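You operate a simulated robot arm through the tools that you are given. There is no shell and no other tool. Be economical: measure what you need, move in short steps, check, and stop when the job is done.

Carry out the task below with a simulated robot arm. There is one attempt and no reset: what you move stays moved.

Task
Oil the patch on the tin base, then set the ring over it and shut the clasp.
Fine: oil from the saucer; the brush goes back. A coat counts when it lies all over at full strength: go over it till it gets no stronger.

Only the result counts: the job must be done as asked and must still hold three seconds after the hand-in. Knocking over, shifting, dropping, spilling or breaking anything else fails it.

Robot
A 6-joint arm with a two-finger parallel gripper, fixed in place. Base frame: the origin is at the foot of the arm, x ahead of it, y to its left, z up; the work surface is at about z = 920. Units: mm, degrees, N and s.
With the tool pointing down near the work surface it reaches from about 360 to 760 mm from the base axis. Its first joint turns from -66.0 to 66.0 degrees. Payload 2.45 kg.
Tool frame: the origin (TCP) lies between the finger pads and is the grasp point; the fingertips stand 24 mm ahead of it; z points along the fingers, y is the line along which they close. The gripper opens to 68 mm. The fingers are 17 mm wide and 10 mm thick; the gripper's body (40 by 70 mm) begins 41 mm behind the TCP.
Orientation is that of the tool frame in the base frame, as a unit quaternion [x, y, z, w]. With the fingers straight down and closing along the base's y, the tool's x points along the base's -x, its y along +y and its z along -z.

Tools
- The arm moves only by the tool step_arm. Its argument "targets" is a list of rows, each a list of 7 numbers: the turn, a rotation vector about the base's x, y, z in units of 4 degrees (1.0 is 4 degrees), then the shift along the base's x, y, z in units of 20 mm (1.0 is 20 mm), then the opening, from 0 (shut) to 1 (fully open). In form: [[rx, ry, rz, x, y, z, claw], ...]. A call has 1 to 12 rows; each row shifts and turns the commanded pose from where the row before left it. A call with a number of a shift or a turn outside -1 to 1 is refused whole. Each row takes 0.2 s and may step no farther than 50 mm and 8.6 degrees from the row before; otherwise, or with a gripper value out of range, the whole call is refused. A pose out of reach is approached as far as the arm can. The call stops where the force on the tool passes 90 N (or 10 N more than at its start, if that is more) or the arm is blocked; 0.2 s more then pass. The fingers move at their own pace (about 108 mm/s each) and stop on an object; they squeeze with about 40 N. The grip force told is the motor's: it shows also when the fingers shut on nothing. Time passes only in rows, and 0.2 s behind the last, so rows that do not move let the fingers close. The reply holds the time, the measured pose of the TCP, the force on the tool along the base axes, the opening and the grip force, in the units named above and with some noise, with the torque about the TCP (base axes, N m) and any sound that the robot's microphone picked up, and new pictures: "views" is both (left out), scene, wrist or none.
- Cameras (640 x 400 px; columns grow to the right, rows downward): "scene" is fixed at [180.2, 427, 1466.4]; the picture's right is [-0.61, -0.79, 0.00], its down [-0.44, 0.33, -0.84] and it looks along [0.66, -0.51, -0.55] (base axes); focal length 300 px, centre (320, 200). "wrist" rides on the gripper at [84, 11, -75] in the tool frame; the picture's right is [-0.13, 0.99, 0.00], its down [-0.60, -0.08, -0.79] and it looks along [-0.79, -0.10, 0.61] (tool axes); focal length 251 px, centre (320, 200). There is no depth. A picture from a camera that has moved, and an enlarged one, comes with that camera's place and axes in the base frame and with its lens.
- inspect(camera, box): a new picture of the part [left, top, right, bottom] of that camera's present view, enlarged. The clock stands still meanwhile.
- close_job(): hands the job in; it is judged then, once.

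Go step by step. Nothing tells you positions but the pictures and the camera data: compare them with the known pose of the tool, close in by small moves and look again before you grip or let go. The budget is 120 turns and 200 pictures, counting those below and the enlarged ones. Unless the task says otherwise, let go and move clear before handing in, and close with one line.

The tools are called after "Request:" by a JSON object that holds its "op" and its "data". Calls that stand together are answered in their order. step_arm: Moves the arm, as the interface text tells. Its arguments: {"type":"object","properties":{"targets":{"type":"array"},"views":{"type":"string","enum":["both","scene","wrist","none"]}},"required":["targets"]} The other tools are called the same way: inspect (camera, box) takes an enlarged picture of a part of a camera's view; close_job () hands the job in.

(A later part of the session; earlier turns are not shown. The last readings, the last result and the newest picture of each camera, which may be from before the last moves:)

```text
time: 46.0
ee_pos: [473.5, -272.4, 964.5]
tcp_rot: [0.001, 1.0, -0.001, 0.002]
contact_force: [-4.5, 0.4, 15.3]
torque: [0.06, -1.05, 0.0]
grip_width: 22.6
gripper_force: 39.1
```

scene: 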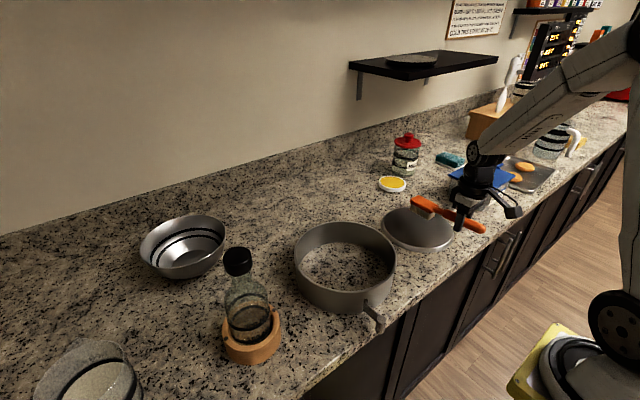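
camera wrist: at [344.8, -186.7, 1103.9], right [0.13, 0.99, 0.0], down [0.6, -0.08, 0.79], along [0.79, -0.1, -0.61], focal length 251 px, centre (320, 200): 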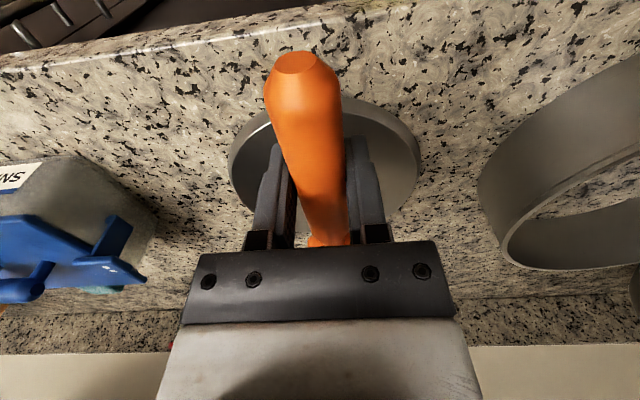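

Request:
{"op": "step_arm", "data": {"targets": [[0, 0, 0, 0, 0.7, 0.05, 0], [0, 0, 0, 0, 0.7, 0, 0], [0, 0, 0, 0, 0.7, 0, 0], [0, 0, 0, 0, 0.7, 0, 0], [0, 0, 0, 0, 0.7, 0, 0], [0, 0, 0, 0, 0.7, -0.05, 0], [0, 0, 0, 0, 0.7, 0, 0], [0, 0, 0, 0, 0.7, 0, 0], [0, 0, 0, 0, 0.7, 0, 0]], "views": "none"}}

Request:
{"op": "inspect", "data": {"camera": "scene", "box": [375, 195, 459, 258]}}

```text
time: 48.0
ee_pos: [470.7, -146.2, 961.3]
tcp_rot: [0.0, 1.0, 0.001, 0.0]
contact_force: [0.6, -4.0, 12.5]
torque: [-0.09, -1.02, -0.39]
grip_width: 22.8
gripper_force: 38.8
```

```text
6.35 times, centred on (417, 226) of scene
camera zoom: at [180.0, 426.9, 1466.4], right [-0.61, -0.79, 0.0], down [-0.44, 0.33, -0.84], along [0.66, -0.51, -0.55], focal length 1908 px, centre (-296, 32)
```

zoom: 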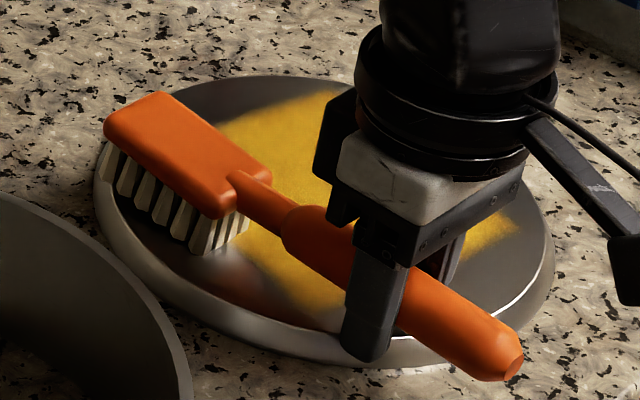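

The brush has crept about 6° nose-up in the grip. I'll lift, tilt the tool 6° to level the bristles, and go re-dip.

Request:
{"op": "step_arm", "data": {"targets": [[0, 0, 0, 0, 0, 1, 0], [0, 0.75, 0, 0, 0, 1, 0], [0, 0.75, 0, 0, 0, 1, 0], [0, 0, 0, 1, -1, 0, 0], [0, 0, 0, 1, -1, 0, 0], [0, 0, 0, 1, -1, 0, 0], [0, 0, 0, 1, -1, 0, 0], [0, 0, 0, 1, -1, 0, 0], [0, 0, 0, 1, -1, 0, 0], [0, 0, 0, 1, -1, 0, 0], [0, 0, 0, 1, -1, 0, 0], [0, 0, 0, 0.55, -1, 0, 0]], "views": "none"}}

Request:
{"op": "inspect", "data": {"camera": "scene", "box": [375, 195, 459, 258]}}

Request:
{"op": "inspect", "data": {"camera": "scene", "box": [360, 120, 460, 200]}}

```text
time: 50.6
ee_pos: [644.3, -325.1, 1021.7]
tcp_rot: [0.001, 0.999, 0.0, -0.052]
contact_force: [1.2, 0.3, -1.4]
torque: [0.0, 0.09, -0.01]
grip_width: 22.5
gripper_force: 39.3
```

```text
6.35 times, centred on (417, 226) of scene
camera zoom: at [180.2, 427.0, 1466.4], right [-0.61, -0.79, 0.0], down [-0.44, 0.33, -0.84], along [0.66, -0.51, -0.55], focal length 1908 px, centre (-296, 32)
```

zoom: 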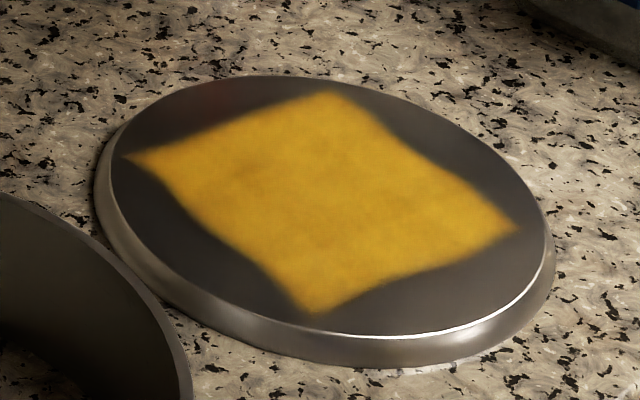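

```text
5.00 times, centred on (410, 160) of scene
camera zoom: at [180.2, 427.0, 1466.4], right [-0.61, -0.79, 0.0], down [-0.44, 0.33, -0.84], along [0.66, -0.51, -0.55], focal length 1503 px, centre (-130, 400)
```

zoom: 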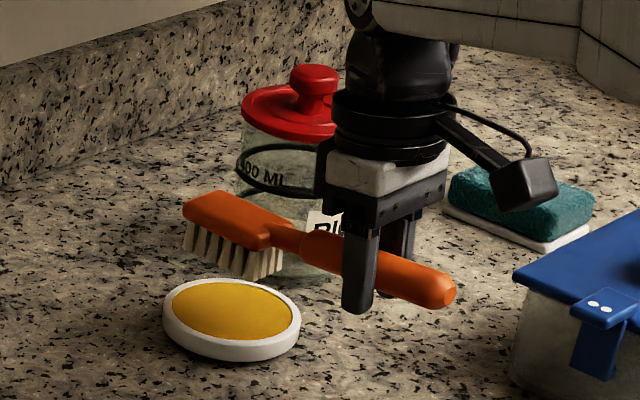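

The patch is clearly the tilted square, all covered but a little mottled. I'll dip again, level this time, then go over it fully.

Request:
{"op": "step_arm", "data": {"targets": [[0, 0, 0, 0, 0, -1, 0], [0, 0, 0, 0, 0, -0.8, 0], [0, 0, 0, 0, 0, -0.15, 0]], "views": "none"}}

Request:
{"op": "inspect", "data": {"camera": "scene", "box": [370, 155, 430, 200]}}

```text
time: 51.4
ee_pos: [641.5, -326.2, 983.9]
tcp_rot: [-0.001, 0.999, 0.0, -0.052]
contact_force: [0.3, -0.1, -0.4]
torque: [-0.02, 0.08, 0.02]
grip_width: 22.5
gripper_force: 38.9
```

```text
8.89 times, centred on (400, 178) of scene
camera zoom: at [180.2, 427.0, 1466.4], right [-0.61, -0.79, 0.0], down [-0.44, 0.33, -0.84], along [0.66, -0.51, -0.55], focal length 2671 px, centre (-391, 400)
```

zoom: 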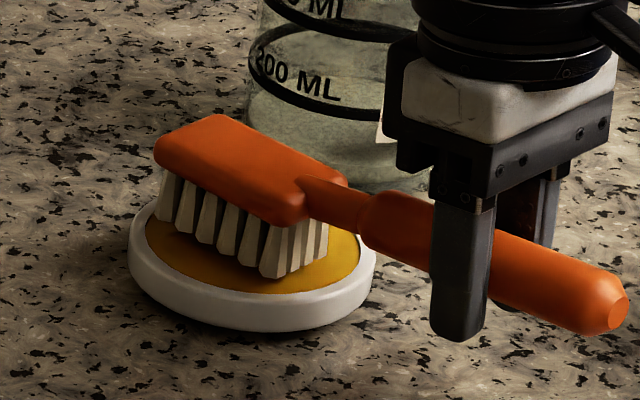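

Request:
{"op": "step_arm", "data": {"targets": [[0, 0, 0, 0, 0, -0.1, 0], [0, 0, 0, 0, 0, -0.05, 0]], "views": "none"}}

```text
time: 52.0
ee_pos: [643.5, -327.0, 978.5]
tcp_rot: [0.001, 0.999, 0.0, -0.051]
contact_force: [-0.8, 0.1, -0.7]
torque: [0.0, 0.09, 0.01]
grip_width: 22.5
gripper_force: 39.2
```

Request:
{"op": "step_arm", "data": {"targets": [[0, 0, 0, 0, 0, -0.1, 0], [0, 0, 0, 0, 0, 0, 0]], "views": "none"}}

```text
time: 52.6
ee_pos: [643.2, -325.8, 978.5]
tcp_rot: [0.0, 0.999, 0.0, -0.05]
contact_force: [-0.9, -0.9, 4.7]
torque: [0.06, -0.33, 0.01]
grip_width: 22.7
gripper_force: 39.6
```

Oil loaded. I'll carry to the far (+x) lane of the patch and touch down.

Request:
{"op": "step_arm", "data": {"targets": [[0, 0, 0, 0, 0, 1, 0], [0, 0, 0, 0, 0, 1, 0], [0, 0, 0, -0.82, 0.88, 0, 0], [0, 0, 0, -0.82, 0.88, 0, 0], [0, 0, 0, -0.82, 0.88, 0, 0], [0, 0, 0, -0.82, 0.88, 0, 0], [0, 0, 0, -0.82, 0.88, 0, 0], [0, 0, 0, -0.82, 0.88, 0, 0], [0, 0, 0, -0.82, 0.88, 0, 0], [0, 0, 0, -0.82, 0.88, 0, 0], [0, 0, 0, -0.82, 0.88, 0, 0], [0, 0, 0, -0.82, 0.88, 0, 0]], "views": "none"}}

Request:
{"op": "step_arm", "data": {"targets": [[0, 0, 0, 0, 0, -1, 0], [0, 0, 0, 0, 0, -1, 0], [0, 0, 0, 0, 0, -0.2, 0], [0, 0, 0, 0, 0, -0.1, 0]], "views": "none"}}

```text
time: 55.2
ee_pos: [476.9, -150.6, 1018.4]
tcp_rot: [0.0, 0.999, 0.0, -0.052]
contact_force: [0.5, 0.9, -1.4]
torque: [0.03, 0.04, -0.04]
grip_width: 22.4
gripper_force: 39.0
```

```text
time: 56.2
ee_pos: [478.2, -149.4, 973.4]
tcp_rot: [0.0, 0.999, 0.0, -0.051]
contact_force: [0.5, -0.8, -1.9]
torque: [-0.03, 0.08, -0.02]
grip_width: 22.6
gripper_force: 39.2
```

Request:
{"op": "step_arm", "data": {"targets": [[0, 0, 0, 0, 0, -0.1, 0], [0, 0, 0, 0, 0, -0.1, 0]], "views": "none"}}

```text
time: 56.8
ee_pos: [479.3, -150.7, 971.0]
tcp_rot: [0.0, 0.999, 0.0, -0.049]
contact_force: [-3.0, 0.6, 13.7]
torque: [0.08, -0.84, 0.07]
grip_width: 22.6
gripper_force: 39.0
```

Request:
{"op": "step_arm", "data": {"targets": [[0, 0, 0, 0, -0.7, 0, 0], [0, 0, 0, 0, -0.7, 0, 0], [0, 0, 0, 0, -0.7, 0, 0], [0, 0, 0, 0, -0.7, -0.02, 0], [0, 0, 0, 0, -0.7, -0.02, 0], [0, 0, 0, 0, -0.7, -0.02, 0], [0, 0, 0, 0, -0.7, -0.02, 0], [0, 0, 0, 0, -0.7, -0.02, 0], [0, 0, 0, 0, -0.7, -0.02, 0], [0, 0, 0, -0.7, 0, 0, 0], [0, 0, 0, -0.7, 0, -0.02, 0]], "views": "none"}}

Request:
{"op": "step_arm", "data": {"targets": [[0, 0, 0, 0, 0.7, 0, 0], [0, 0, 0, 0, 0.7, -0.02, 0], [0, 0, 0, 0, 0.7, -0.02, 0], [0, 0, 0, 0, 0.7, -0.02, 0], [0, 0, 0, 0, 0.7, -0.02, 0], [0, 0, 0, 0, 0.7, -0.02, 0], [0, 0, 0, 0, 0.7, -0.02, 0], [0, 0, 0, 0, 0.7, -0.02, 0], [0, 0, 0, 0, 0.7, -0.02, 0], [0, 0, 0, 0, 0.4, 0, 0], [0, 0, 0, -0.7, 0, 0, 0], [0, 0, 0, -0.7, 0, 0, 0]], "views": "none"}}

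Request:
{"op": "step_arm", "data": {"targets": [[0, 0, 0, 0, -0.7, 0, 0], [0, 0, 0, 0, -0.7, 0, 0], [0, 0, 0, 0, -0.7, 0, 0], [0, 0, 0, 0, -0.7, -0.02, 0], [0, 0, 0, 0, -0.7, -0.02, 0], [0, 0, 0, 0, -0.7, -0.02, 0], [0, 0, 0, 0, -0.7, -0.02, 0], [0, 0, 0, 0, -0.7, -0.02, 0], [0, 0, 0, 0, -0.7, -0.02, 0], [0, 0, 0, -0.7, 0, 0, 0], [0, 0, 0, -0.5, 0, -0.02, 0]], "views": "none"}}

Request:
{"op": "step_arm", "data": {"targets": [[0, 0, 0, 0, 0.7, 0, 0], [0, 0, 0, 0, 0.7, -0.02, 0], [0, 0, 0, 0, 0.7, -0.02, 0], [0, 0, 0, 0, 0.7, -0.02, 0], [0, 0, 0, 0, 0.7, -0.02, 0], [0, 0, 0, 0, 0.7, -0.02, 0], [0, 0, 0, 0, 0.7, -0.02, 0], [0, 0, 0, 0, 0.7, -0.02, 0], [0, 0, 0, 0, 0.7, -0.02, 0]], "views": "scene"}}

```text
time: 59.2
ee_pos: [449.4, -274.9, 966.5]
tcp_rot: [0.001, 0.999, -0.001, -0.051]
contact_force: [2.7, -0.3, 10.3]
torque: [-0.01, -0.92, 0.09]
grip_width: 22.8
gripper_force: 38.8
```

```text
time: 61.8
ee_pos: [421.6, -140.7, 963.2]
tcp_rot: [0.0, 0.999, 0.001, -0.052]
contact_force: [1.8, 0.7, 3.0]
torque: [0.03, -0.25, -0.01]
grip_width: 22.7
gripper_force: 39.4
```

```text
time: 64.2
ee_pos: [398.7, -268.5, 960.7]
tcp_rot: [0.0, 0.999, 0.0, -0.05]
contact_force: [1.9, 0.5, 10.5]
torque: [-0.12, -0.96, -0.01]
grip_width: 22.8
gripper_force: 39.2
```

```text
time: 66.2
ee_pos: [400.0, -142.0, 956.6]
tcp_rot: [0.0, 0.999, -0.001, -0.051]
contact_force: [-0.7, -4.8, 11.7]
torque: [-0.1, -0.93, -0.35]
grip_width: 22.7
gripper_force: 39.1
```

scene: 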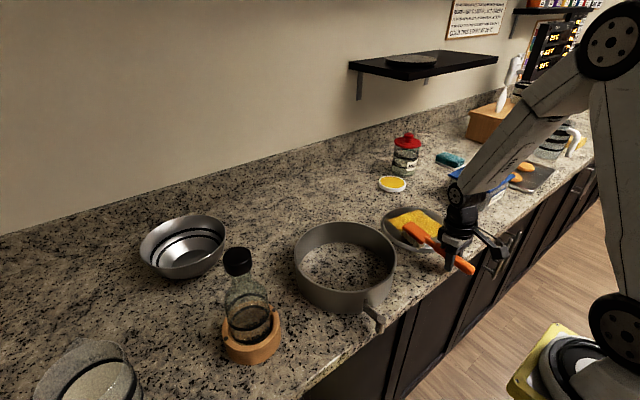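

The brush crept more. I'll lift, move back from the view and inspect the coat.

Request:
{"op": "step_arm", "data": {"targets": [[0, 0, 0, 0, 0, 1, 0], [0, 0.7, 0, 0, 0, 1, 0], [0, 0.7, 0, 0, 0, 1, 0], [0, 0.6, 0, 1, -1, 0.5, 0], [0, 0, 0, 1, -1, 0, 0], [0, 0, 0, 1, -1, 0, 0], [0, 0, 0, 1, -1, 0, 0], [0, 0, 0, 1, -1, 0, 0], [0, 0, 0, 1, -1, 0, 0], [0, 0, 0, 1, -1, 0, 0], [0, 0, 0, 1, -1, 0, 0], [0, 0, 0, 1, -1, 0, 0]], "views": "none"}}

Request:
{"op": "inspect", "data": {"camera": "scene", "box": [375, 195, 459, 258]}}

Request:
{"op": "inspect", "data": {"camera": "scene", "box": [360, 120, 480, 220]}}

```text
time: 68.8
ee_pos: [578.2, -323.1, 1027.7]
tcp_rot: [0.0, 0.993, -0.001, -0.12]
contact_force: [0.5, -0.3, -0.5]
torque: [-0.01, 0.05, 0.0]
grip_width: 22.7
gripper_force: 38.8
```

```text
6.35 times, centred on (417, 226) of scene
camera zoom: at [180.2, 427.0, 1466.4], right [-0.61, -0.79, 0.0], down [-0.44, 0.33, -0.84], along [0.66, -0.51, -0.55], focal length 1908 px, centre (-296, 32)
```

zoom: 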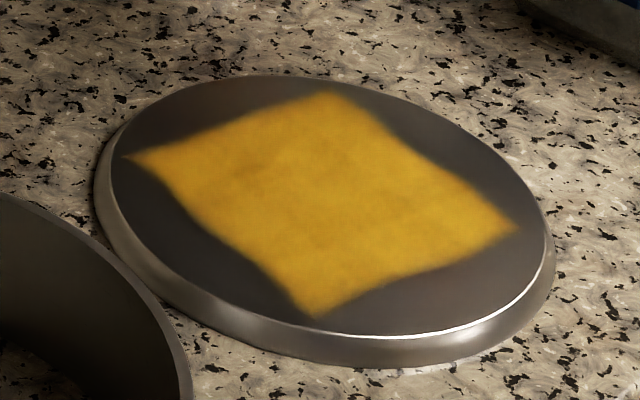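

```text
4.00 times, centred on (420, 170) of scene
camera zoom: at [180.2, 427.0, 1466.4], right [-0.61, -0.79, 0.0], down [-0.44, 0.33, -0.84], along [0.66, -0.51, -0.55], focal length 1202 px, centre (-80, 320)
```

zoom: 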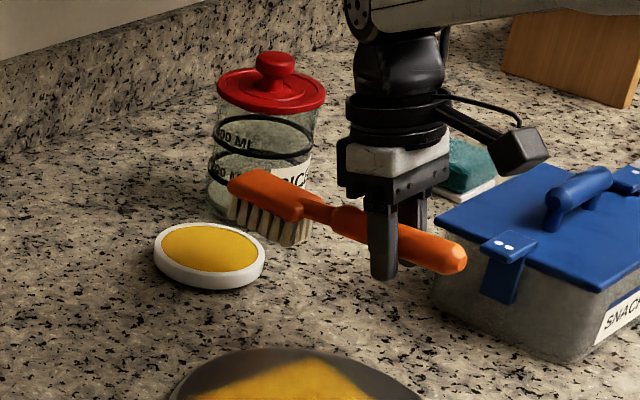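

The coat looks full and even, but I'll do one more dip and pass to confirm it gets no stronger.

Request:
{"op": "step_arm", "data": {"targets": [[0, 0, 0, 1, 0, 0, 0], [0, 0, 0, 1, 0, 0, 0], [0, 0, 0, 1, -0.1, 0, 0], [0, 0, 0, 0.2, 0, -0.9, 0], [0, 0, 0, 0, 0, -0.9, 0], [0, 0, 0, 0, 0, -0.2, 0]], "views": "none"}}

Request:
{"op": "inspect", "data": {"camera": "scene", "box": [370, 155, 430, 200]}}

```text
time: 70.2
ee_pos: [643.2, -324.3, 987.1]
tcp_rot: [0.0, 0.993, 0.0, -0.122]
contact_force: [0.1, -0.5, 0.6]
torque: [0.01, 0.04, -0.01]
grip_width: 22.7
gripper_force: 39.5
```

```text
8.89 times, centred on (400, 178) of scene
camera zoom: at [180.2, 427.0, 1466.4], right [-0.61, -0.79, 0.0], down [-0.44, 0.33, -0.84], along [0.66, -0.51, -0.55], focal length 2671 px, centre (-391, 400)
```

zoom: 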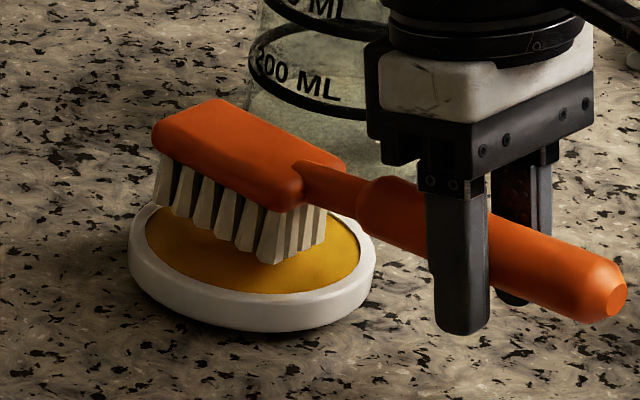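

Request:
{"op": "step_arm", "data": {"targets": [[0, 0, 0, 0, 0, -0.2, 0], [0, 0, 0, 0, 0, -0.15, 0], [0, 0, 0, 0, 0, 0, 0]], "views": "none"}}

```text
time: 71.0
ee_pos: [642.7, -323.2, 980.9]
tcp_rot: [0.001, 0.993, 0.0, -0.12]
contact_force: [-0.6, -0.3, -1.2]
torque: [-0.02, 0.08, 0.03]
grip_width: 22.5
gripper_force: 39.1
```

Request:
{"op": "step_arm", "data": {"targets": [[0, 0, 0, 0, 0, -0.15, 0], [0, 0, 0, 0, 0, 0, 0]], "views": "none"}}

```text
time: 71.6
ee_pos: [644.2, -323.9, 976.9]
tcp_rot: [0.0, 0.993, 0.0, -0.12]
contact_force: [0.3, 0.2, -1.0]
torque: [-0.04, 0.09, 0.0]
grip_width: 22.5
gripper_force: 39.5
```

Request:
{"op": "step_arm", "data": {"targets": [[0, 0, 0, 0, 0, -0.15, 0], [0, 0, 0, 0, 0, 0, 0]], "views": "none"}}

```text
time: 72.2
ee_pos: [643.5, -324.1, 975.7]
tcp_rot: [-0.001, 0.993, -0.001, -0.121]
contact_force: [-1.9, 0.2, 6.8]
torque: [0.06, -0.44, 0.0]
grip_width: 23.1
gripper_force: 39.2
```

Loaded again. Back to the far lane.

Request:
{"op": "step_arm", "data": {"targets": [[0, 0, 0, 0, 0, 1, 0], [0, 0, 0, 0, 0, 1, 0], [0, 0, 0, -0.82, 0.88, 0, 0], [0, 0, 0, -0.82, 0.88, 0, 0], [0, 0, 0, -0.82, 0.88, 0, 0], [0, 0, 0, -0.82, 0.88, 0, 0], [0, 0, 0, -0.82, 0.88, 0, 0], [0, 0, 0, -0.82, 0.88, 0, 0], [0, 0, 0, -0.82, 0.88, 0, 0], [0, 0, 0, -0.82, 0.88, 0, 0], [0, 0, 0, -0.82, 0.88, 0, 0], [0, 0, 0, -0.82, 0.88, 0, 0]], "views": "none"}}

Request:
{"op": "step_arm", "data": {"targets": [[0, 0, 0, 0, 0, -1, 0], [0, 0, 0, 0, 0, -1, 0], [0, 0, 0, 0, 0, -0.2, 0], [0, 0, 0, 0, 0, -0.2, 0]], "views": "none"}}

```text
time: 74.8
ee_pos: [479.1, -146.7, 1017.7]
tcp_rot: [-0.001, 0.993, 0.0, -0.12]
contact_force: [-1.0, 0.1, -0.6]
torque: [0.0, 0.1, 0.02]
grip_width: 22.6
gripper_force: 39.4
```

```text
time: 75.8
ee_pos: [478.4, -147.7, 967.2]
tcp_rot: [0.0, 0.993, 0.0, -0.119]
contact_force: [-6.3, 0.8, 16.4]
torque: [0.04, -1.04, 0.1]
grip_width: 22.8
gripper_force: 39.6
```

Request:
{"op": "step_arm", "data": {"targets": [[0, 0, 0, 0, -0.7, 0, 0], [0, 0, 0, 0, -0.7, 0, 0], [0, 0, 0, 0, -0.7, 0, 0], [0, 0, 0, 0, -0.7, 0, 0], [0, 0, 0, 0, -0.7, 0, 0], [0, 0, 0, 0, -0.7, 0, 0], [0, 0, 0, 0, -0.7, 0, 0], [0, 0, 0, 0, -0.7, 0, 0], [0, 0, 0, 0, -0.7, 0, 0], [0, 0, 0, -0.7, 0, 0, 0], [0, 0, 0, -0.7, 0, 0, 0]], "views": "none"}}

```text
time: 78.2
ee_pos: [450.9, -272.9, 966.6]
tcp_rot: [0.001, 0.993, 0.001, -0.122]
contact_force: [0.5, 0.1, 2.5]
torque: [0.01, -0.13, 0.04]
grip_width: 22.6
gripper_force: 38.9
```

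Request:
{"op": "step_arm", "data": {"targets": [[0, 0, 0, 0, 0.7, -0.07, 0], [0, 0, 0, 0, 0.7, 0, 0], [0, 0, 0, 0, 0.7, 0, 0], [0, 0, 0, 0, 0.7, 0, 0], [0, 0, 0, 0, 0.7, 0, 0], [0, 0, 0, 0, 0.7, 0, 0], [0, 0, 0, 0, 0.7, 0, 0], [0, 0, 0, 0, 0.7, 0, 0], [0, 0, 0, 0, 0.7, 0, 0], [0, 0, 0, 0, 0.4, 0, 0], [0, 0, 0, -0.7, 0, 0, 0], [0, 0, 0, -0.7, 0, 0, 0]], "views": "none"}}

Request:
{"op": "step_arm", "data": {"targets": [[0, 0, 0, 0, -0.7, -0.07, 0], [0, 0, 0, 0, -0.7, 0, 0], [0, 0, 0, 0, -0.7, 0, 0], [0, 0, 0, 0, -0.7, 0, 0], [0, 0, 0, 0, -0.7, 0, 0], [0, 0, 0, 0, -0.7, 0, 0], [0, 0, 0, 0, -0.7, 0, 0], [0, 0, 0, 0, -0.7, 0, 0], [0, 0, 0, 0, -0.7, 0, 0], [0, 0, 0, -0.7, 0, 0, 0], [0, 0, 0, -0.5, 0, 0, 0]], "views": "none"}}

Request:
{"op": "step_arm", "data": {"targets": [[0, 0, 0, 0, 0.7, -0.07, 0], [0, 0, 0, 0, 0.7, 0, 0], [0, 0, 0, 0, 0.7, 0, 0], [0, 0, 0, 0, 0.7, 0, 0], [0, 0, 0, 0, 0.7, 0, 0], [0, 0, 0, 0, 0.7, 0, 0], [0, 0, 0, 0, 0.7, 0, 0], [0, 0, 0, 0, 0.7, 0, 0], [0, 0, 0, 0, 0.7, 0, 0]], "views": "none"}}

```text
time: 80.8
ee_pos: [423.7, -138.4, 964.7]
tcp_rot: [-0.001, 0.993, 0.0, -0.122]
contact_force: [1.0, 0.1, 4.4]
torque: [-0.02, -0.43, 0.02]
grip_width: 22.6
gripper_force: 39.2
```

```text
time: 83.2
ee_pos: [398.1, -265.2, 962.6]
tcp_rot: [0.001, 0.993, 0.0, -0.121]
contact_force: [1.7, 0.1, 4.8]
torque: [0.03, -0.46, 0.01]
grip_width: 22.8
gripper_force: 38.9
```

```text
time: 85.2
ee_pos: [399.9, -140.2, 960.7]
tcp_rot: [0.0, 0.993, 0.0, -0.122]
contact_force: [-0.1, -1.1, 2.7]
torque: [-0.04, -0.2, -0.09]
grip_width: 22.8
gripper_force: 38.9
```

Pass done with light contact. I'll lift and move aside to compare the coat.

Request:
{"op": "step_arm", "data": {"targets": [[0, 0, 0, 0, 0, 1, 0], [0, 0, 0, 0, 0, 1, 0], [0, 0, 0, 0, 0, 1, 0], [0, 0, 0, 1, -1, 0.5, 0], [0, 0, 0, 1, -1, 0, 0], [0, 0, 0, 1, -1, 0, 0], [0, 0, 0, 1, -1, 0, 0], [0, 0, 0, 1, -1, 0, 0], [0, 0, 0, 1, -1, 0, 0], [0, 0, 0, 1, -1, 0, 0], [0, 0, 0, 1, -1, 0, 0], [0, 0, 0, 1, -1, 0, 0]], "views": "none"}}

Request:
{"op": "inspect", "data": {"camera": "scene", "box": [375, 195, 459, 258]}}

Request:
{"op": "inspect", "data": {"camera": "scene", "box": [380, 203, 450, 243]}}

```text
time: 87.8
ee_pos: [579.3, -318.9, 1033.0]
tcp_rot: [0.0, 0.993, -0.001, -0.121]
contact_force: [-0.6, 0.6, -0.7]
torque: [0.02, 0.05, -0.01]
grip_width: 22.6
gripper_force: 38.9
```

```text
6.35 times, centred on (417, 226) of scene
camera zoom: at [180.2, 427.0, 1466.4], right [-0.61, -0.79, 0.0], down [-0.44, 0.33, -0.84], along [0.66, -0.51, -0.55], focal length 1908 px, centre (-296, 32)
```

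zoom: 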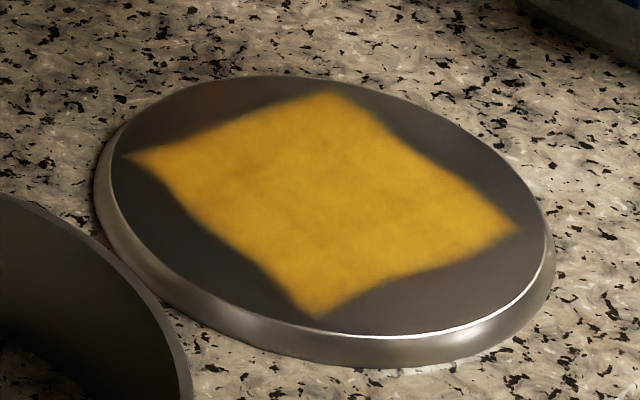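

```text
9.14 times, centred on (415, 223) of scene
camera zoom: at [180.2, 427.0, 1466.4], right [-0.61, -0.79, 0.0], down [-0.44, 0.33, -0.84], along [0.66, -0.51, -0.55], focal length 2748 px, centre (-549, -10)
```

zoom: 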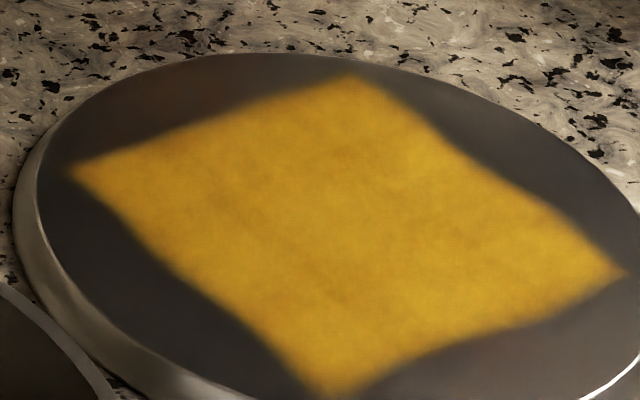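

The coat is unchanged, so it is at full strength. The far +x edge sat at the limit of my strokes, so I'll give that edge one more pass a bit further out.

Request:
{"op": "step_arm", "data": {"targets": [[0, 0, 0, -0.45, 0.98, 0, 0], [0, 0, 0, -0.45, 0.98, 0, 0], [0, 0, 0, -0.45, 0.98, 0, 0], [0, 0, 0, -0.45, 0.98, 0, 0], [0, 0, 0, -0.45, 0.98, 0, 0], [0, 0, 0, -0.45, 0.98, 0, 0], [0, 0, 0, -0.45, 0.98, 0, 0], [0, 0, 0, -0.45, 0.98, 0, 0], [0, 0, 0, -0.45, 0.98, -1, 0], [0, 0.5, 0, 0, 0, -1, 0], [0, 0.5, 0, 0, 0, -0.7, 0]], "views": "none"}}

Request:
{"op": "step_arm", "data": {"targets": [[0, 0, 0, 0, 0, -0.25, 0], [0, 0, 0, 0, 0, -0.1, 0]], "views": "none"}}

```text
time: 90.2
ee_pos: [498.2, -142.2, 978.3]
tcp_rot: [0.0, 0.988, 0.0, -0.156]
contact_force: [0.7, 0.3, -0.5]
torque: [0.0, 0.08, -0.02]
grip_width: 22.6
gripper_force: 39.3
```

```text
time: 90.8
ee_pos: [496.7, -142.6, 970.1]
tcp_rot: [0.0, 0.988, 0.0, -0.156]
contact_force: [0.1, -0.5, -1.3]
torque: [-0.01, 0.08, 0.01]
grip_width: 22.8
gripper_force: 39.6
```

Request:
{"op": "step_arm", "data": {"targets": [[0, 0, 0, 0, 0, -0.15, 0], [0, 0, 0, 0, 0, -0.1, 0]], "views": "none"}}

```text
time: 91.4
ee_pos: [497.0, -142.9, 967.4]
tcp_rot: [-0.001, 0.988, 0.0, -0.155]
contact_force: [-3.9, -0.1, 11.1]
torque: [0.05, -0.7, 0.0]
grip_width: 22.5
gripper_force: 38.6
```

Request:
{"op": "step_arm", "data": {"targets": [[0, 0, 0, 0, -0.7, 0, 0], [0, 0, 0, 0, -0.7, 0, 0], [0, 0, 0, 0, -0.7, 0, 0], [0, 0, 0, 0, -0.7, 0, 0], [0, 0, 0, 0, -0.7, 0, 0], [0, 0, 0, 0, -0.7, 0, 0], [0, 0, 0, 0, -0.7, 0, 0], [0, 0, 0, 0, -0.7, 0, 0], [0, 0, 0, 0, 0, 1, 0], [0, 0, 0, 0, 0, 1, 0], [0, 0, 0, 1, -0.5, 1, 0], [0, 0, 0, 1, -0.5, 1, 0]], "views": "none"}}

Request:
{"op": "inspect", "data": {"camera": "scene", "box": [380, 203, 450, 243]}}

```text
time: 94.0
ee_pos: [537.6, -274.7, 1046.3]
tcp_rot: [0.0, 0.988, 0.0, -0.156]
contact_force: [0.6, 0.7, -1.2]
torque: [0.0, 0.08, 0.03]
grip_width: 22.9
gripper_force: 39.0
```

```text
9.14 times, centred on (415, 223) of scene
camera zoom: at [180.2, 427.0, 1466.4], right [-0.61, -0.79, 0.0], down [-0.44, 0.33, -0.84], along [0.66, -0.51, -0.55], focal length 2748 px, centre (-549, -10)
```

zoom: 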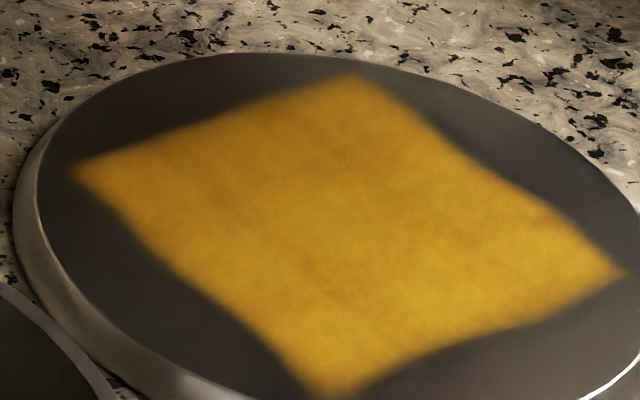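

The coat is complete and unchanged. Now I'll return the brush: travel back to its spot while turning +88° so the head points along +y again.

Request:
{"op": "step_arm", "data": {"targets": [[0, 0, 1, 0.47, 0.84, 0.7, 0], [0, 0, 1, 0.47, 0.84, 0.3, 0], [0, 0, 1, 0.47, 0.84, 0, 0], [0, 0, 1, 0.47, 0.84, 0, 0], [0, 0, 1, 0.47, 0.84, 0, 0], [0, 0, 1, 0.47, 0.84, 0, 0], [0, 0, 1, 0.47, 0.84, 0, 0], [0, 0, 1, 0.47, 0.84, 0, 0], [0, 0, 1, 0.47, 0.84, 0, 0], [0, 0, 1, 0.47, 0.84, 0, 0], [0, 0, 1, 0.47, 0.84, 0, 0]], "views": "none"}}

Request:
{"op": "step_arm", "data": {"targets": [[0, 0, 1, 0.47, 0.84, 0, 0], [0, 0, 1, 0.47, 0.84, 0, 0], [0, 0, 1, 0.47, 0.84, 0, 0], [0, 0, 1, 0.47, 0.84, 0, 0], [0, 0, 1, 0.47, 0.84, 0, 0], [0, 0, 1, 0.47, 0.84, 0, 0], [0, 0, 1, 0.47, 0.84, 0, 0], [0, 0, 1, 0.47, 0.84, 0, 0], [0, 0, 1, 0.47, 0.84, 0, 0], [0, 0, 1, 0.47, 0.84, 0, 0], [0, 0, 1, 0.47, 0.84, 0, 0]]}}

Request:
{"op": "inspect", "data": {"camera": "scene", "box": [220, 140, 340, 260]}}

```text
time: 96.4
ee_pos: [641.3, -89.4, 1066.5]
tcp_rot: [-0.372, 0.915, -0.059, -0.144]
contact_force: [0.1, 0.3, -0.5]
torque: [-0.08, 0.03, -0.01]
grip_width: 22.5
gripper_force: 39.4
```

```text
time: 98.8
ee_pos: [744.8, 93.4, 1064.7]
tcp_rot: [-0.687, 0.71, -0.108, -0.112]
contact_force: [0.1, 0.2, -0.8]
torque: [-0.06, -0.02, 0.0]
grip_width: 22.4
gripper_force: 39.3
camera wrist: at [731.1, 37.9, 1163.4], right [-0.99, 0.16, -0.04], down [0.11, 0.82, 0.57], along [0.12, 0.56, -0.82], focal length 251 px, centre (320, 200)
```

scene: 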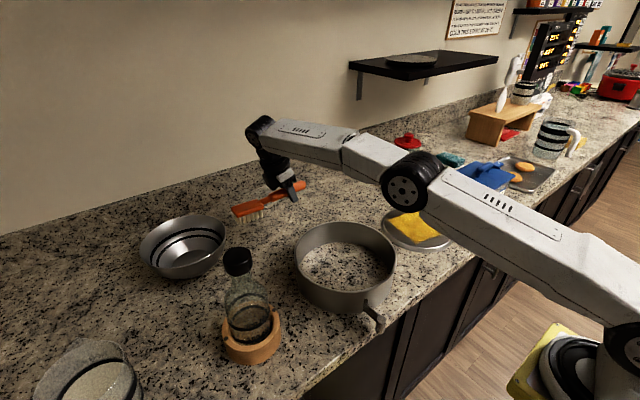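
wrist: 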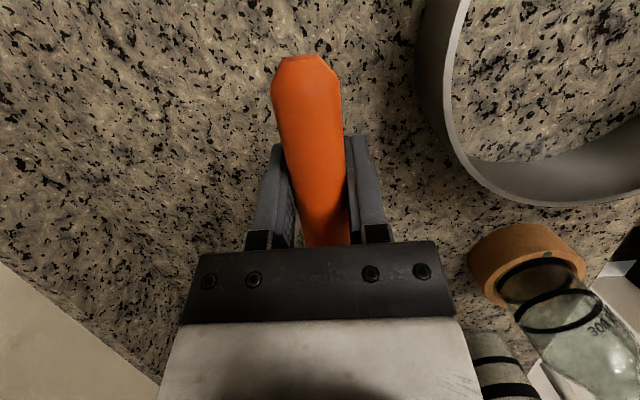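

```text
3.33 times, centred on (280, 200) of scene
camera zoom: at [180.2, 427.0, 1466.4], right [-0.61, -0.79, 0.0], down [-0.44, 0.33, -0.84], along [0.66, -0.51, -0.55], focal length 1002 px, centre (453, 200)
```

zoom: 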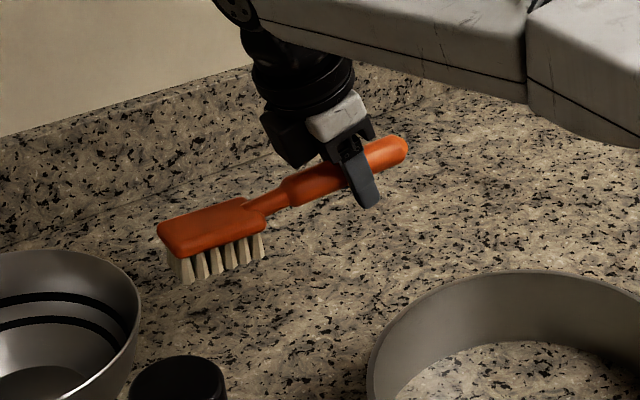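

I'm over the brush's spot with the head level. I'll lower to near the table, then slowly to contact.

Request:
{"op": "step_arm", "data": {"targets": [[0, 0, 0, 0.1, 0.1, -1, 0], [0, 0, 0, 0, 0, -1, 0], [0, 0, 0, 0, 0, -1, 0], [0, 0, 0, 0, 0, -1, 0], [0, 0, 0, 0, 0, -0.8, 0], [0, 0, 0, 0, 0, -0.15, 0], [0, 0, 0, 0, 0, 0, 0]], "views": "none"}}

Request:
{"op": "inspect", "data": {"camera": "scene", "box": [230, 160, 330, 260]}}

```text
time: 100.4
ee_pos: [744.6, 96.7, 967.0]
tcp_rot: [-0.686, 0.711, -0.108, -0.112]
contact_force: [0.0, 0.3, -1.2]
torque: [-0.06, 0.01, -0.02]
grip_width: 22.4
gripper_force: 39.5
```

```text
4.00 times, centred on (280, 210) of scene
camera zoom: at [180.2, 427.0, 1466.4], right [-0.61, -0.79, 0.0], down [-0.44, 0.33, -0.84], along [0.66, -0.51, -0.55], focal length 1202 px, centre (480, 160)
```

zoom: 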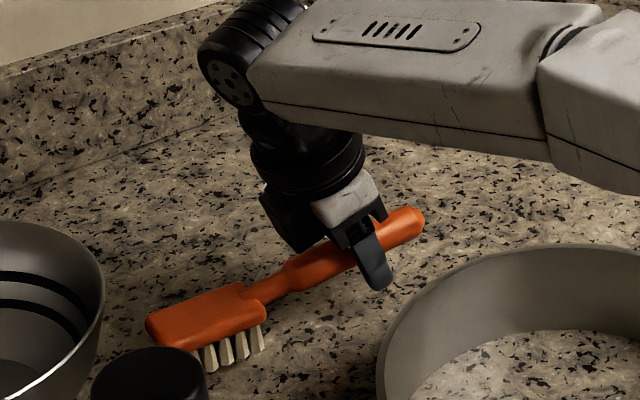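

Request:
{"op": "step_arm", "data": {"targets": [[0, 0, 0, 0, -0.25, -0.15, 0], [0, 0, 0, 0, 0, -0.15, 0]], "views": "none"}}

```text
time: 101.0
ee_pos: [745.9, 91.1, 959.6]
tcp_rot: [-0.687, 0.71, -0.109, -0.111]
contact_force: [-0.3, 0.6, 0.1]
torque: [-0.09, 0.06, -0.05]
grip_width: 22.6
gripper_force: 39.8
```

Request:
{"op": "step_arm", "data": {"targets": [[0, 0, 0, 0, 0, -0.1, 0], [0, 0, 0, 0, 0, 0, 0]], "views": "none"}}

Request:
{"op": "inspect", "data": {"camera": "scene", "box": [230, 180, 330, 260]}}

```text
time: 101.6
ee_pos: [745.4, 91.4, 957.9]
tcp_rot: [-0.686, 0.711, -0.109, -0.112]
contact_force: [0.5, -1.0, -0.2]
torque: [-0.1, -0.02, -0.03]
grip_width: 22.7
gripper_force: 39.2
```

```text
5.00 times, centred on (280, 220) of scene
camera zoom: at [180.2, 427.0, 1466.4], right [-0.61, -0.79, 0.0], down [-0.44, 0.33, -0.84], along [0.66, -0.51, -0.55], focal length 1503 px, centre (520, 100)
```

zoom: 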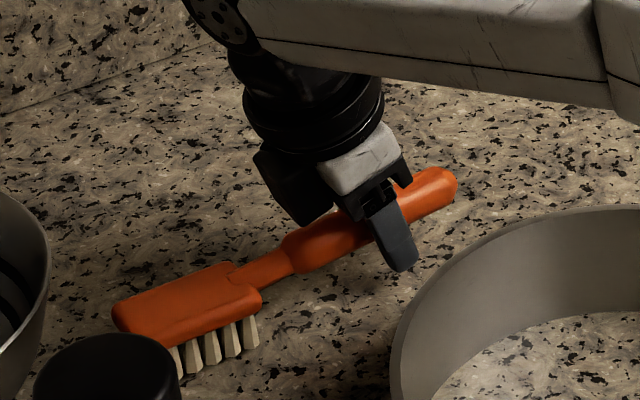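

Request:
{"op": "step_arm", "data": {"targets": [[0, 0, 0, 0, 0, -0.1, 0], [0, 0, 0, 0, 0, -0.05, 0], [0, 0, 0, 0, 0, 0, 0]], "views": "none"}}

```text
time: 102.4
ee_pos: [745.8, 90.3, 956.5]
tcp_rot: [-0.686, 0.711, -0.108, -0.112]
contact_force: [-0.5, -0.3, -1.4]
torque: [-0.08, -0.02, 0.02]
grip_width: 22.4
gripper_force: 39.3
```

Request:
{"op": "step_arm", "data": {"targets": [[0, 0, 0, 0, 0, -0.1, 0], [0, 0, 0, 0, 0, -0.05, 0], [0, 0, 0, 0, 0, 0, 0]], "views": "none"}}

```text
time: 103.2
ee_pos: [746.9, 90.8, 955.0]
tcp_rot: [-0.686, 0.711, -0.108, -0.11]
contact_force: [-0.7, -2.5, 11.4]
torque: [0.87, -0.01, 0.03]
grip_width: 22.9
gripper_force: 39.7
```

The bristles are on the table. I'll ease up 1 mm and release.

Request:
{"op": "step_arm", "data": {"targets": [[0, 0, 0, 0, 0, 0.06, 0], [0, 0, 0, 0, 0, 0, 0.45], [0, 0, 0, 0, 0, 0, 0.7], [0, 0, 0, 0, 0, 0, 0.9]]}}

```text
time: 104.2
ee_pos: [746.6, 90.5, 954.1]
tcp_rot: [-0.686, 0.711, -0.108, -0.113]
contact_force: [0.0, -0.4, 0.5]
torque: [-0.03, 0.03, -0.02]
grip_width: 61.2
gripper_force: 0.0
camera wrist: at [733.0, 36.2, 1052.0], right [-0.99, 0.16, -0.04], down [0.11, 0.82, 0.57], along [0.12, 0.56, -0.82], focal length 251 px, centre (320, 200)
```

scene: 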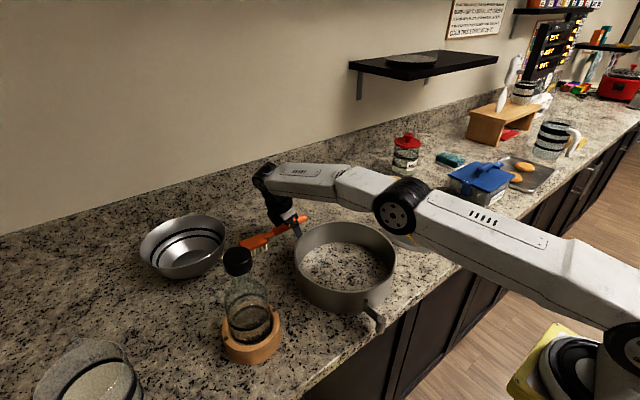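
wrist: 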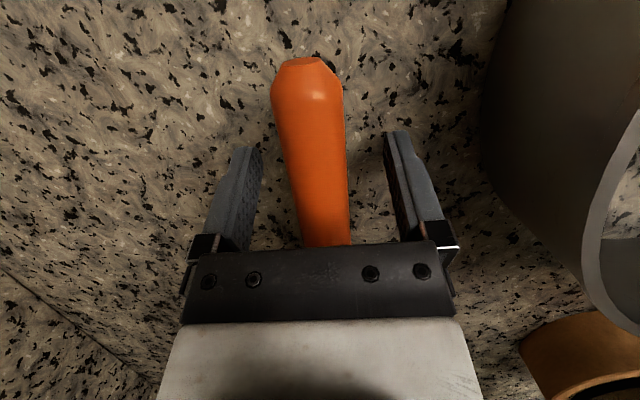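

Released cleanly. I'll rise clear, undo the tilt and yaw, and go to a viewpoint in front of the ring.

Request:
{"op": "step_arm", "data": {"targets": [[0, 0, 0, 0, 0, 0.7, 1], [0, 0, 0, 0, 0, 1, 1], [0, 0, 0, 0, 0, 1, 1], [0, 0, 0, 0, 0, 1, 1], [0.9, 0, 0, 0, 0, 1, 1], [0.9, 0, 0, 0, 0, 1, 1], [0.9, 0, 0, 0, 0, 1, 1], [0.9, 0, 0, 0, 0, 1, 1], [0.9, 0, 0, 0, 0, 1, 1]], "views": "scene"}}

Request:
{"op": "step_arm", "data": {"targets": [[0, 0, -1, -0.75, 0, 0.25, 1], [0, 0, -1, -0.75, 0, 0.25, 1], [0, 0, -1, -0.75, 0, 0.25, 1], [0, 0, -1, -0.75, 0, 0.25, 1], [0, 0, -1, -0.75, 0, 0.25, 1], [0, 0, -1, -0.75, 0, 0.25, 1], [0, 0, -1, -0.75, 0, 0.25, 1], [0, 0, -1, -0.75, 0, 0.25, 1], [0, 0, -1, -0.75, 0, 0.25, 1], [0, 0, -1, -0.75, 0, 0.25, 1], [0, 0, -1, -0.75, 0, 0.25, 1]], "views": "none"}}

Request:
{"op": "step_arm", "data": {"targets": [[0, 0, -1, -0.7, 0, 0, 1], [0, 0, -1, -0.7, 0, 0, 1], [0, 0, -1, -0.7, 0, 0, 1], [0, 0, -1, -0.7, 0, 0, 1], [0, 0, -1, -0.7, 0, 0, 1], [0, 0, -1, -0.7, 0, 0, 1], [0, 0, -1, -0.7, 0, 0, 1], [0, 0, -1, -0.7, 0, 0, 1], [0, 0, -1, -0.7, 0, 0, 1], [0, 0, -1, -0.7, 0, 0, 1], [0, 0, -1, -0.7, 0, 0, 1]]}}

```text
time: 106.2
ee_pos: [747.1, 91.1, 1127.2]
tcp_rot: [-0.695, 0.719, 0.004, -0.003]
contact_force: [-0.1, 0.9, 0.2]
torque: [0.02, -0.01, -0.04]
grip_width: 67.9
gripper_force: 0.0
```

scene: 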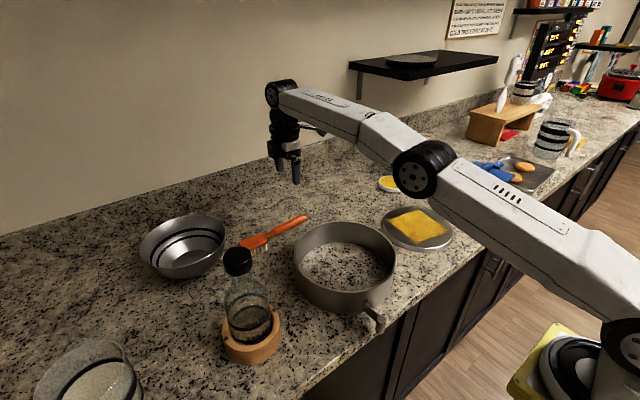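

```text
time: 108.6
ee_pos: [582.5, 90.9, 1182.6]
tcp_rot: [-0.375, 0.927, 0.005, -0.001]
contact_force: [0.4, 0.2, -0.6]
torque: [0.02, 0.01, 0.01]
grip_width: 67.9
gripper_force: 0.0
```

```text
time: 111.0
ee_pos: [426.8, 92.8, 1184.0]
tcp_rot: [0.0, 1.0, 0.005, 0.001]
contact_force: [0.4, 0.3, 0.2]
torque: [-0.04, 0.0, -0.03]
grip_width: 68.1
gripper_force: 0.0
camera wrist: at [343.0, 103.0, 1259.2], right [0.13, 0.99, 0.01], down [0.6, -0.09, 0.79], along [0.79, -0.09, -0.61], focal length 251 px, centre (320, 200)
```

scene: 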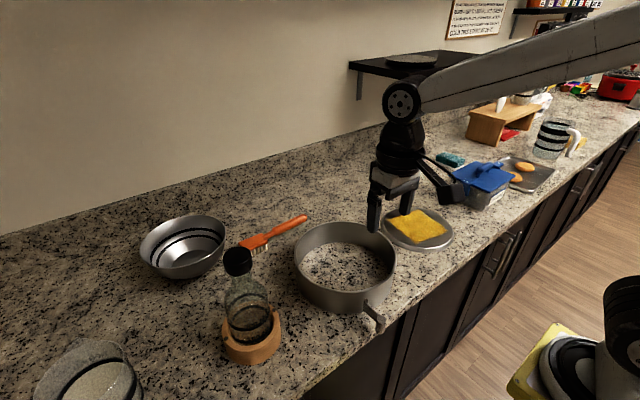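
wrist: 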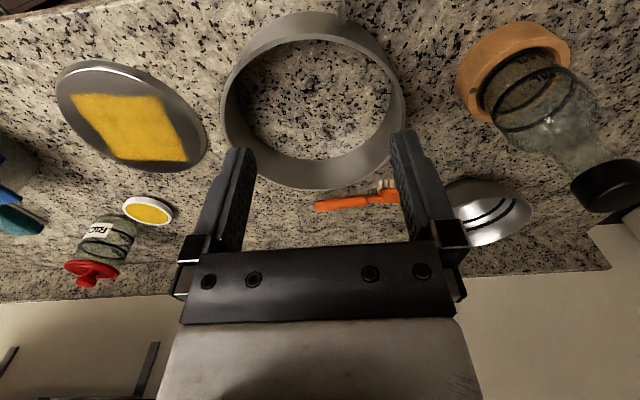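

The brush is back in its place. Now I'll enlarge the ring from both cameras to measure it and the clasp.

Request:
{"op": "inspect", "data": {"camera": "wrist", "box": [200, 0, 420, 200]}}

Request:
{"op": "inspect", "data": {"camera": "scene", "box": [285, 215, 405, 335]}}

```text
2.00 times, centred on (310, 100) of wrist
camera zoom: at [343.0, 103.0, 1259.2], right [0.13, 0.99, 0.01], down [0.6, -0.09, 0.79], along [0.79, -0.09, -0.61], focal length 503 px, centre (340, 400)
```

zoom: 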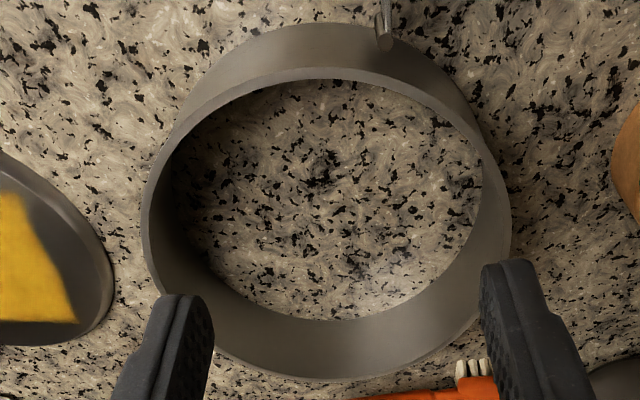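

```text
3.33 times, centred on (345, 275) of scene
camera zoom: at [180.2, 427.0, 1466.4], right [-0.61, -0.79, 0.0], down [-0.44, 0.33, -0.84], along [0.66, -0.51, -0.55], focal length 1002 px, centre (237, -50)
```

zoom: 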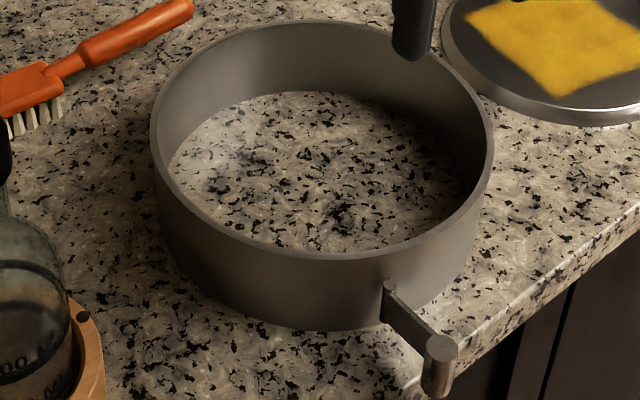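

The ring is about R 114, rim top at z≈984, centre about (546,76). I'll grip its wall at the -y extreme (y≈-37) and hover there first.

Request:
{"op": "step_arm", "data": {"targets": [[0, 0, 0, 0.66, -0.73, -0.85, 1], [0, 0, 0, 0.66, -0.73, -0.85, 1], [0, 0, 0, 0.66, -0.73, -0.85, 1], [0, 0, 0, 0.66, -0.73, -0.85, 1], [0, 0, 0, 0.66, -0.73, -0.85, 1], [0, 0, 0, 0.66, -0.73, -0.85, 1], [0, 0, 0, 0.66, -0.73, -0.85, 1], [0, 0, 0, 0.66, -0.73, -0.85, 1], [0, 0, 0, 0.66, -0.73, -0.85, 1]]}}

```text
time: 113.0
ee_pos: [546.2, -39.9, 1030.5]
tcp_rot: [-0.001, 1.0, 0.005, 0.001]
contact_force: [1.2, 0.1, -0.6]
torque: [0.03, -0.01, -0.01]
grip_width: 68.1
gripper_force: 0.1
camera wrist: at [461.4, -29.1, 1105.7], right [0.13, 0.99, 0.01], down [0.6, -0.09, 0.79], along [0.79, -0.09, -0.61], focal length 251 px, centre (320, 200)
```

scene: 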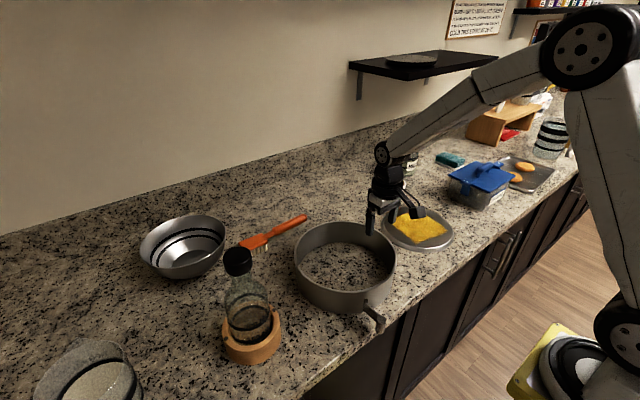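
wrist: 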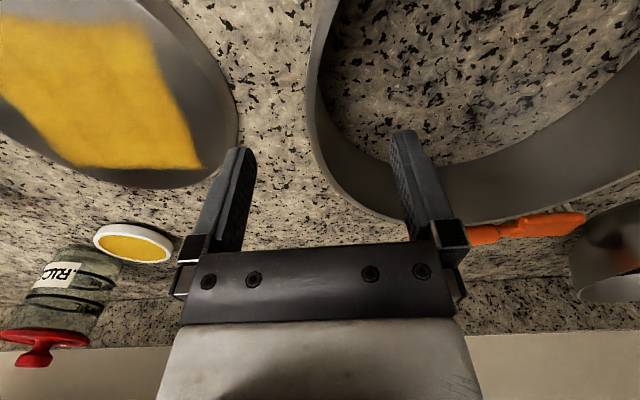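

The wall lies between the fingers at y≈-41. I'll lower around it.

Request:
{"op": "step_arm", "data": {"targets": [[0, 0, 0, -0.15, -0.05, -0.8, 1], [0, 0, 0, 0, 0, -0.8, 1], [0, 0, 0, 0, 0, -0.8, 1], [0, 0, 0, 0, 0, -0.8, 1], [0, 0, 0, 0, 0, 0, 1]]}}

```text
time: 114.2
ee_pos: [543.1, -39.6, 966.6]
tcp_rot: [-0.002, 1.0, 0.006, 0.001]
contact_force: [0.5, -0.4, 0.5]
torque: [0.01, 0.01, -0.02]
grip_width: 68.0
gripper_force: 0.1
camera wrist: at [458.6, -30.0, 1042.4], right [0.13, 0.99, 0.01], down [0.6, -0.09, 0.79], along [0.79, -0.09, -0.61], focal length 251 px, centre (320, 200)
```

scene: 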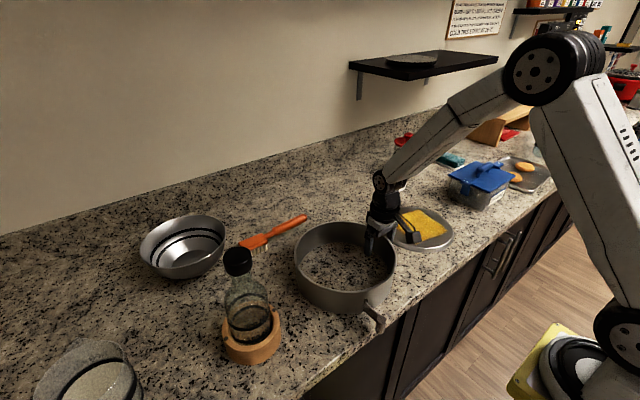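
wrist: 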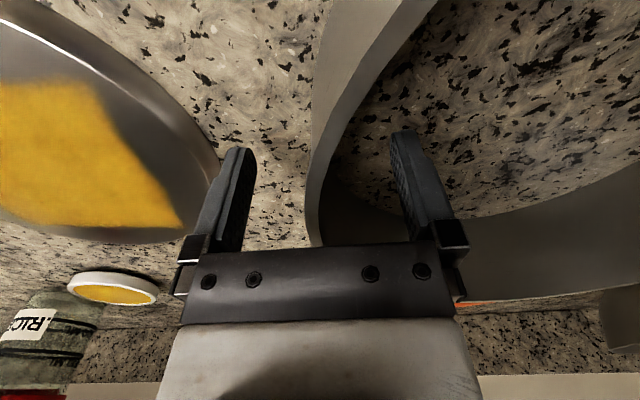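

The wall is between the pads. I'll shift 2 mm and close.

Request:
{"op": "step_arm", "data": {"targets": [[0, 0, 0, -0.1, -0.12, 0, 1], [0, 0, 0, 0, 0, 0, 0], [0, 0, 0, 0, 0, 0, 0], [0, 0, 0, 0, 0, 0, 0], [0, 0, 0, 0, 0, 0, 0]]}}

```text
time: 115.4
ee_pos: [541.8, -43.6, 966.8]
tcp_rot: [-0.001, 1.0, 0.005, 0.001]
contact_force: [0.0, -1.9, -0.9]
torque: [-0.45, -0.01, 0.0]
grip_width: 10.4
gripper_force: 31.2
camera wrist: at [456.8, -33.2, 1042.6], right [0.13, 0.99, 0.01], down [0.6, -0.09, 0.79], along [0.79, -0.09, -0.61], focal length 251 px, centre (320, 200)
```

scene: 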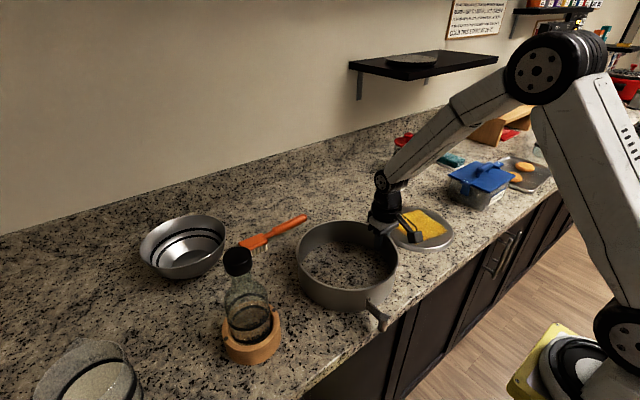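
wrist: 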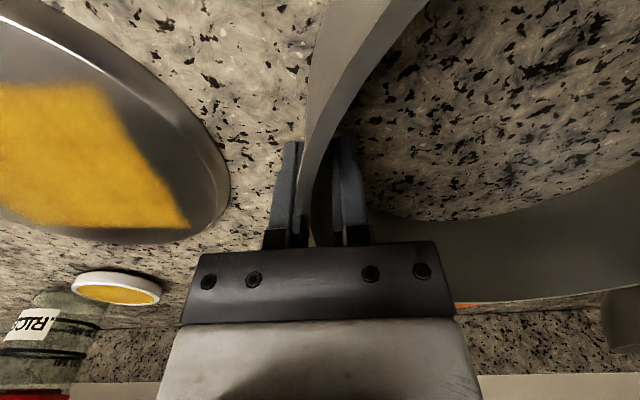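

Ring gripped. I'll lift slowly and check that it hangs level.

Request:
{"op": "step_arm", "data": {"targets": [[0, 0, 0, 0, 0, 0.3, 0], [0, 0, 0, 0, 0, 0.3, 0], [0, 0, 0, 0, 0, 0.5, 0], [0, 0, 0, 0, 0, 0.5, 0], [0, 0, 0, 0, 0, 0.5, 0]], "views": "none"}}

Request:
{"op": "inspect", "data": {"camera": "scene", "box": [280, 180, 480, 340]}}

```text
time: 116.6
ee_pos: [541.4, -43.1, 1008.8]
tcp_rot: [-0.001, 1.0, 0.005, 0.0]
contact_force: [0.3, 0.1, -3.6]
torque: [-0.34, -0.03, -0.03]
grip_width: 10.8
gripper_force: 31.6
```

```text
2.50 times, centred on (380, 260) of scene
camera zoom: at [180.2, 427.0, 1466.4], right [-0.61, -0.79, 0.0], down [-0.44, 0.33, -0.84], along [0.66, -0.51, -0.55], focal length 751 px, centre (170, 50)
```

zoom: 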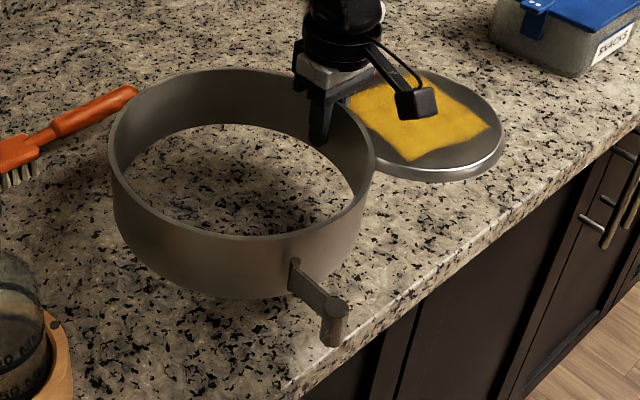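

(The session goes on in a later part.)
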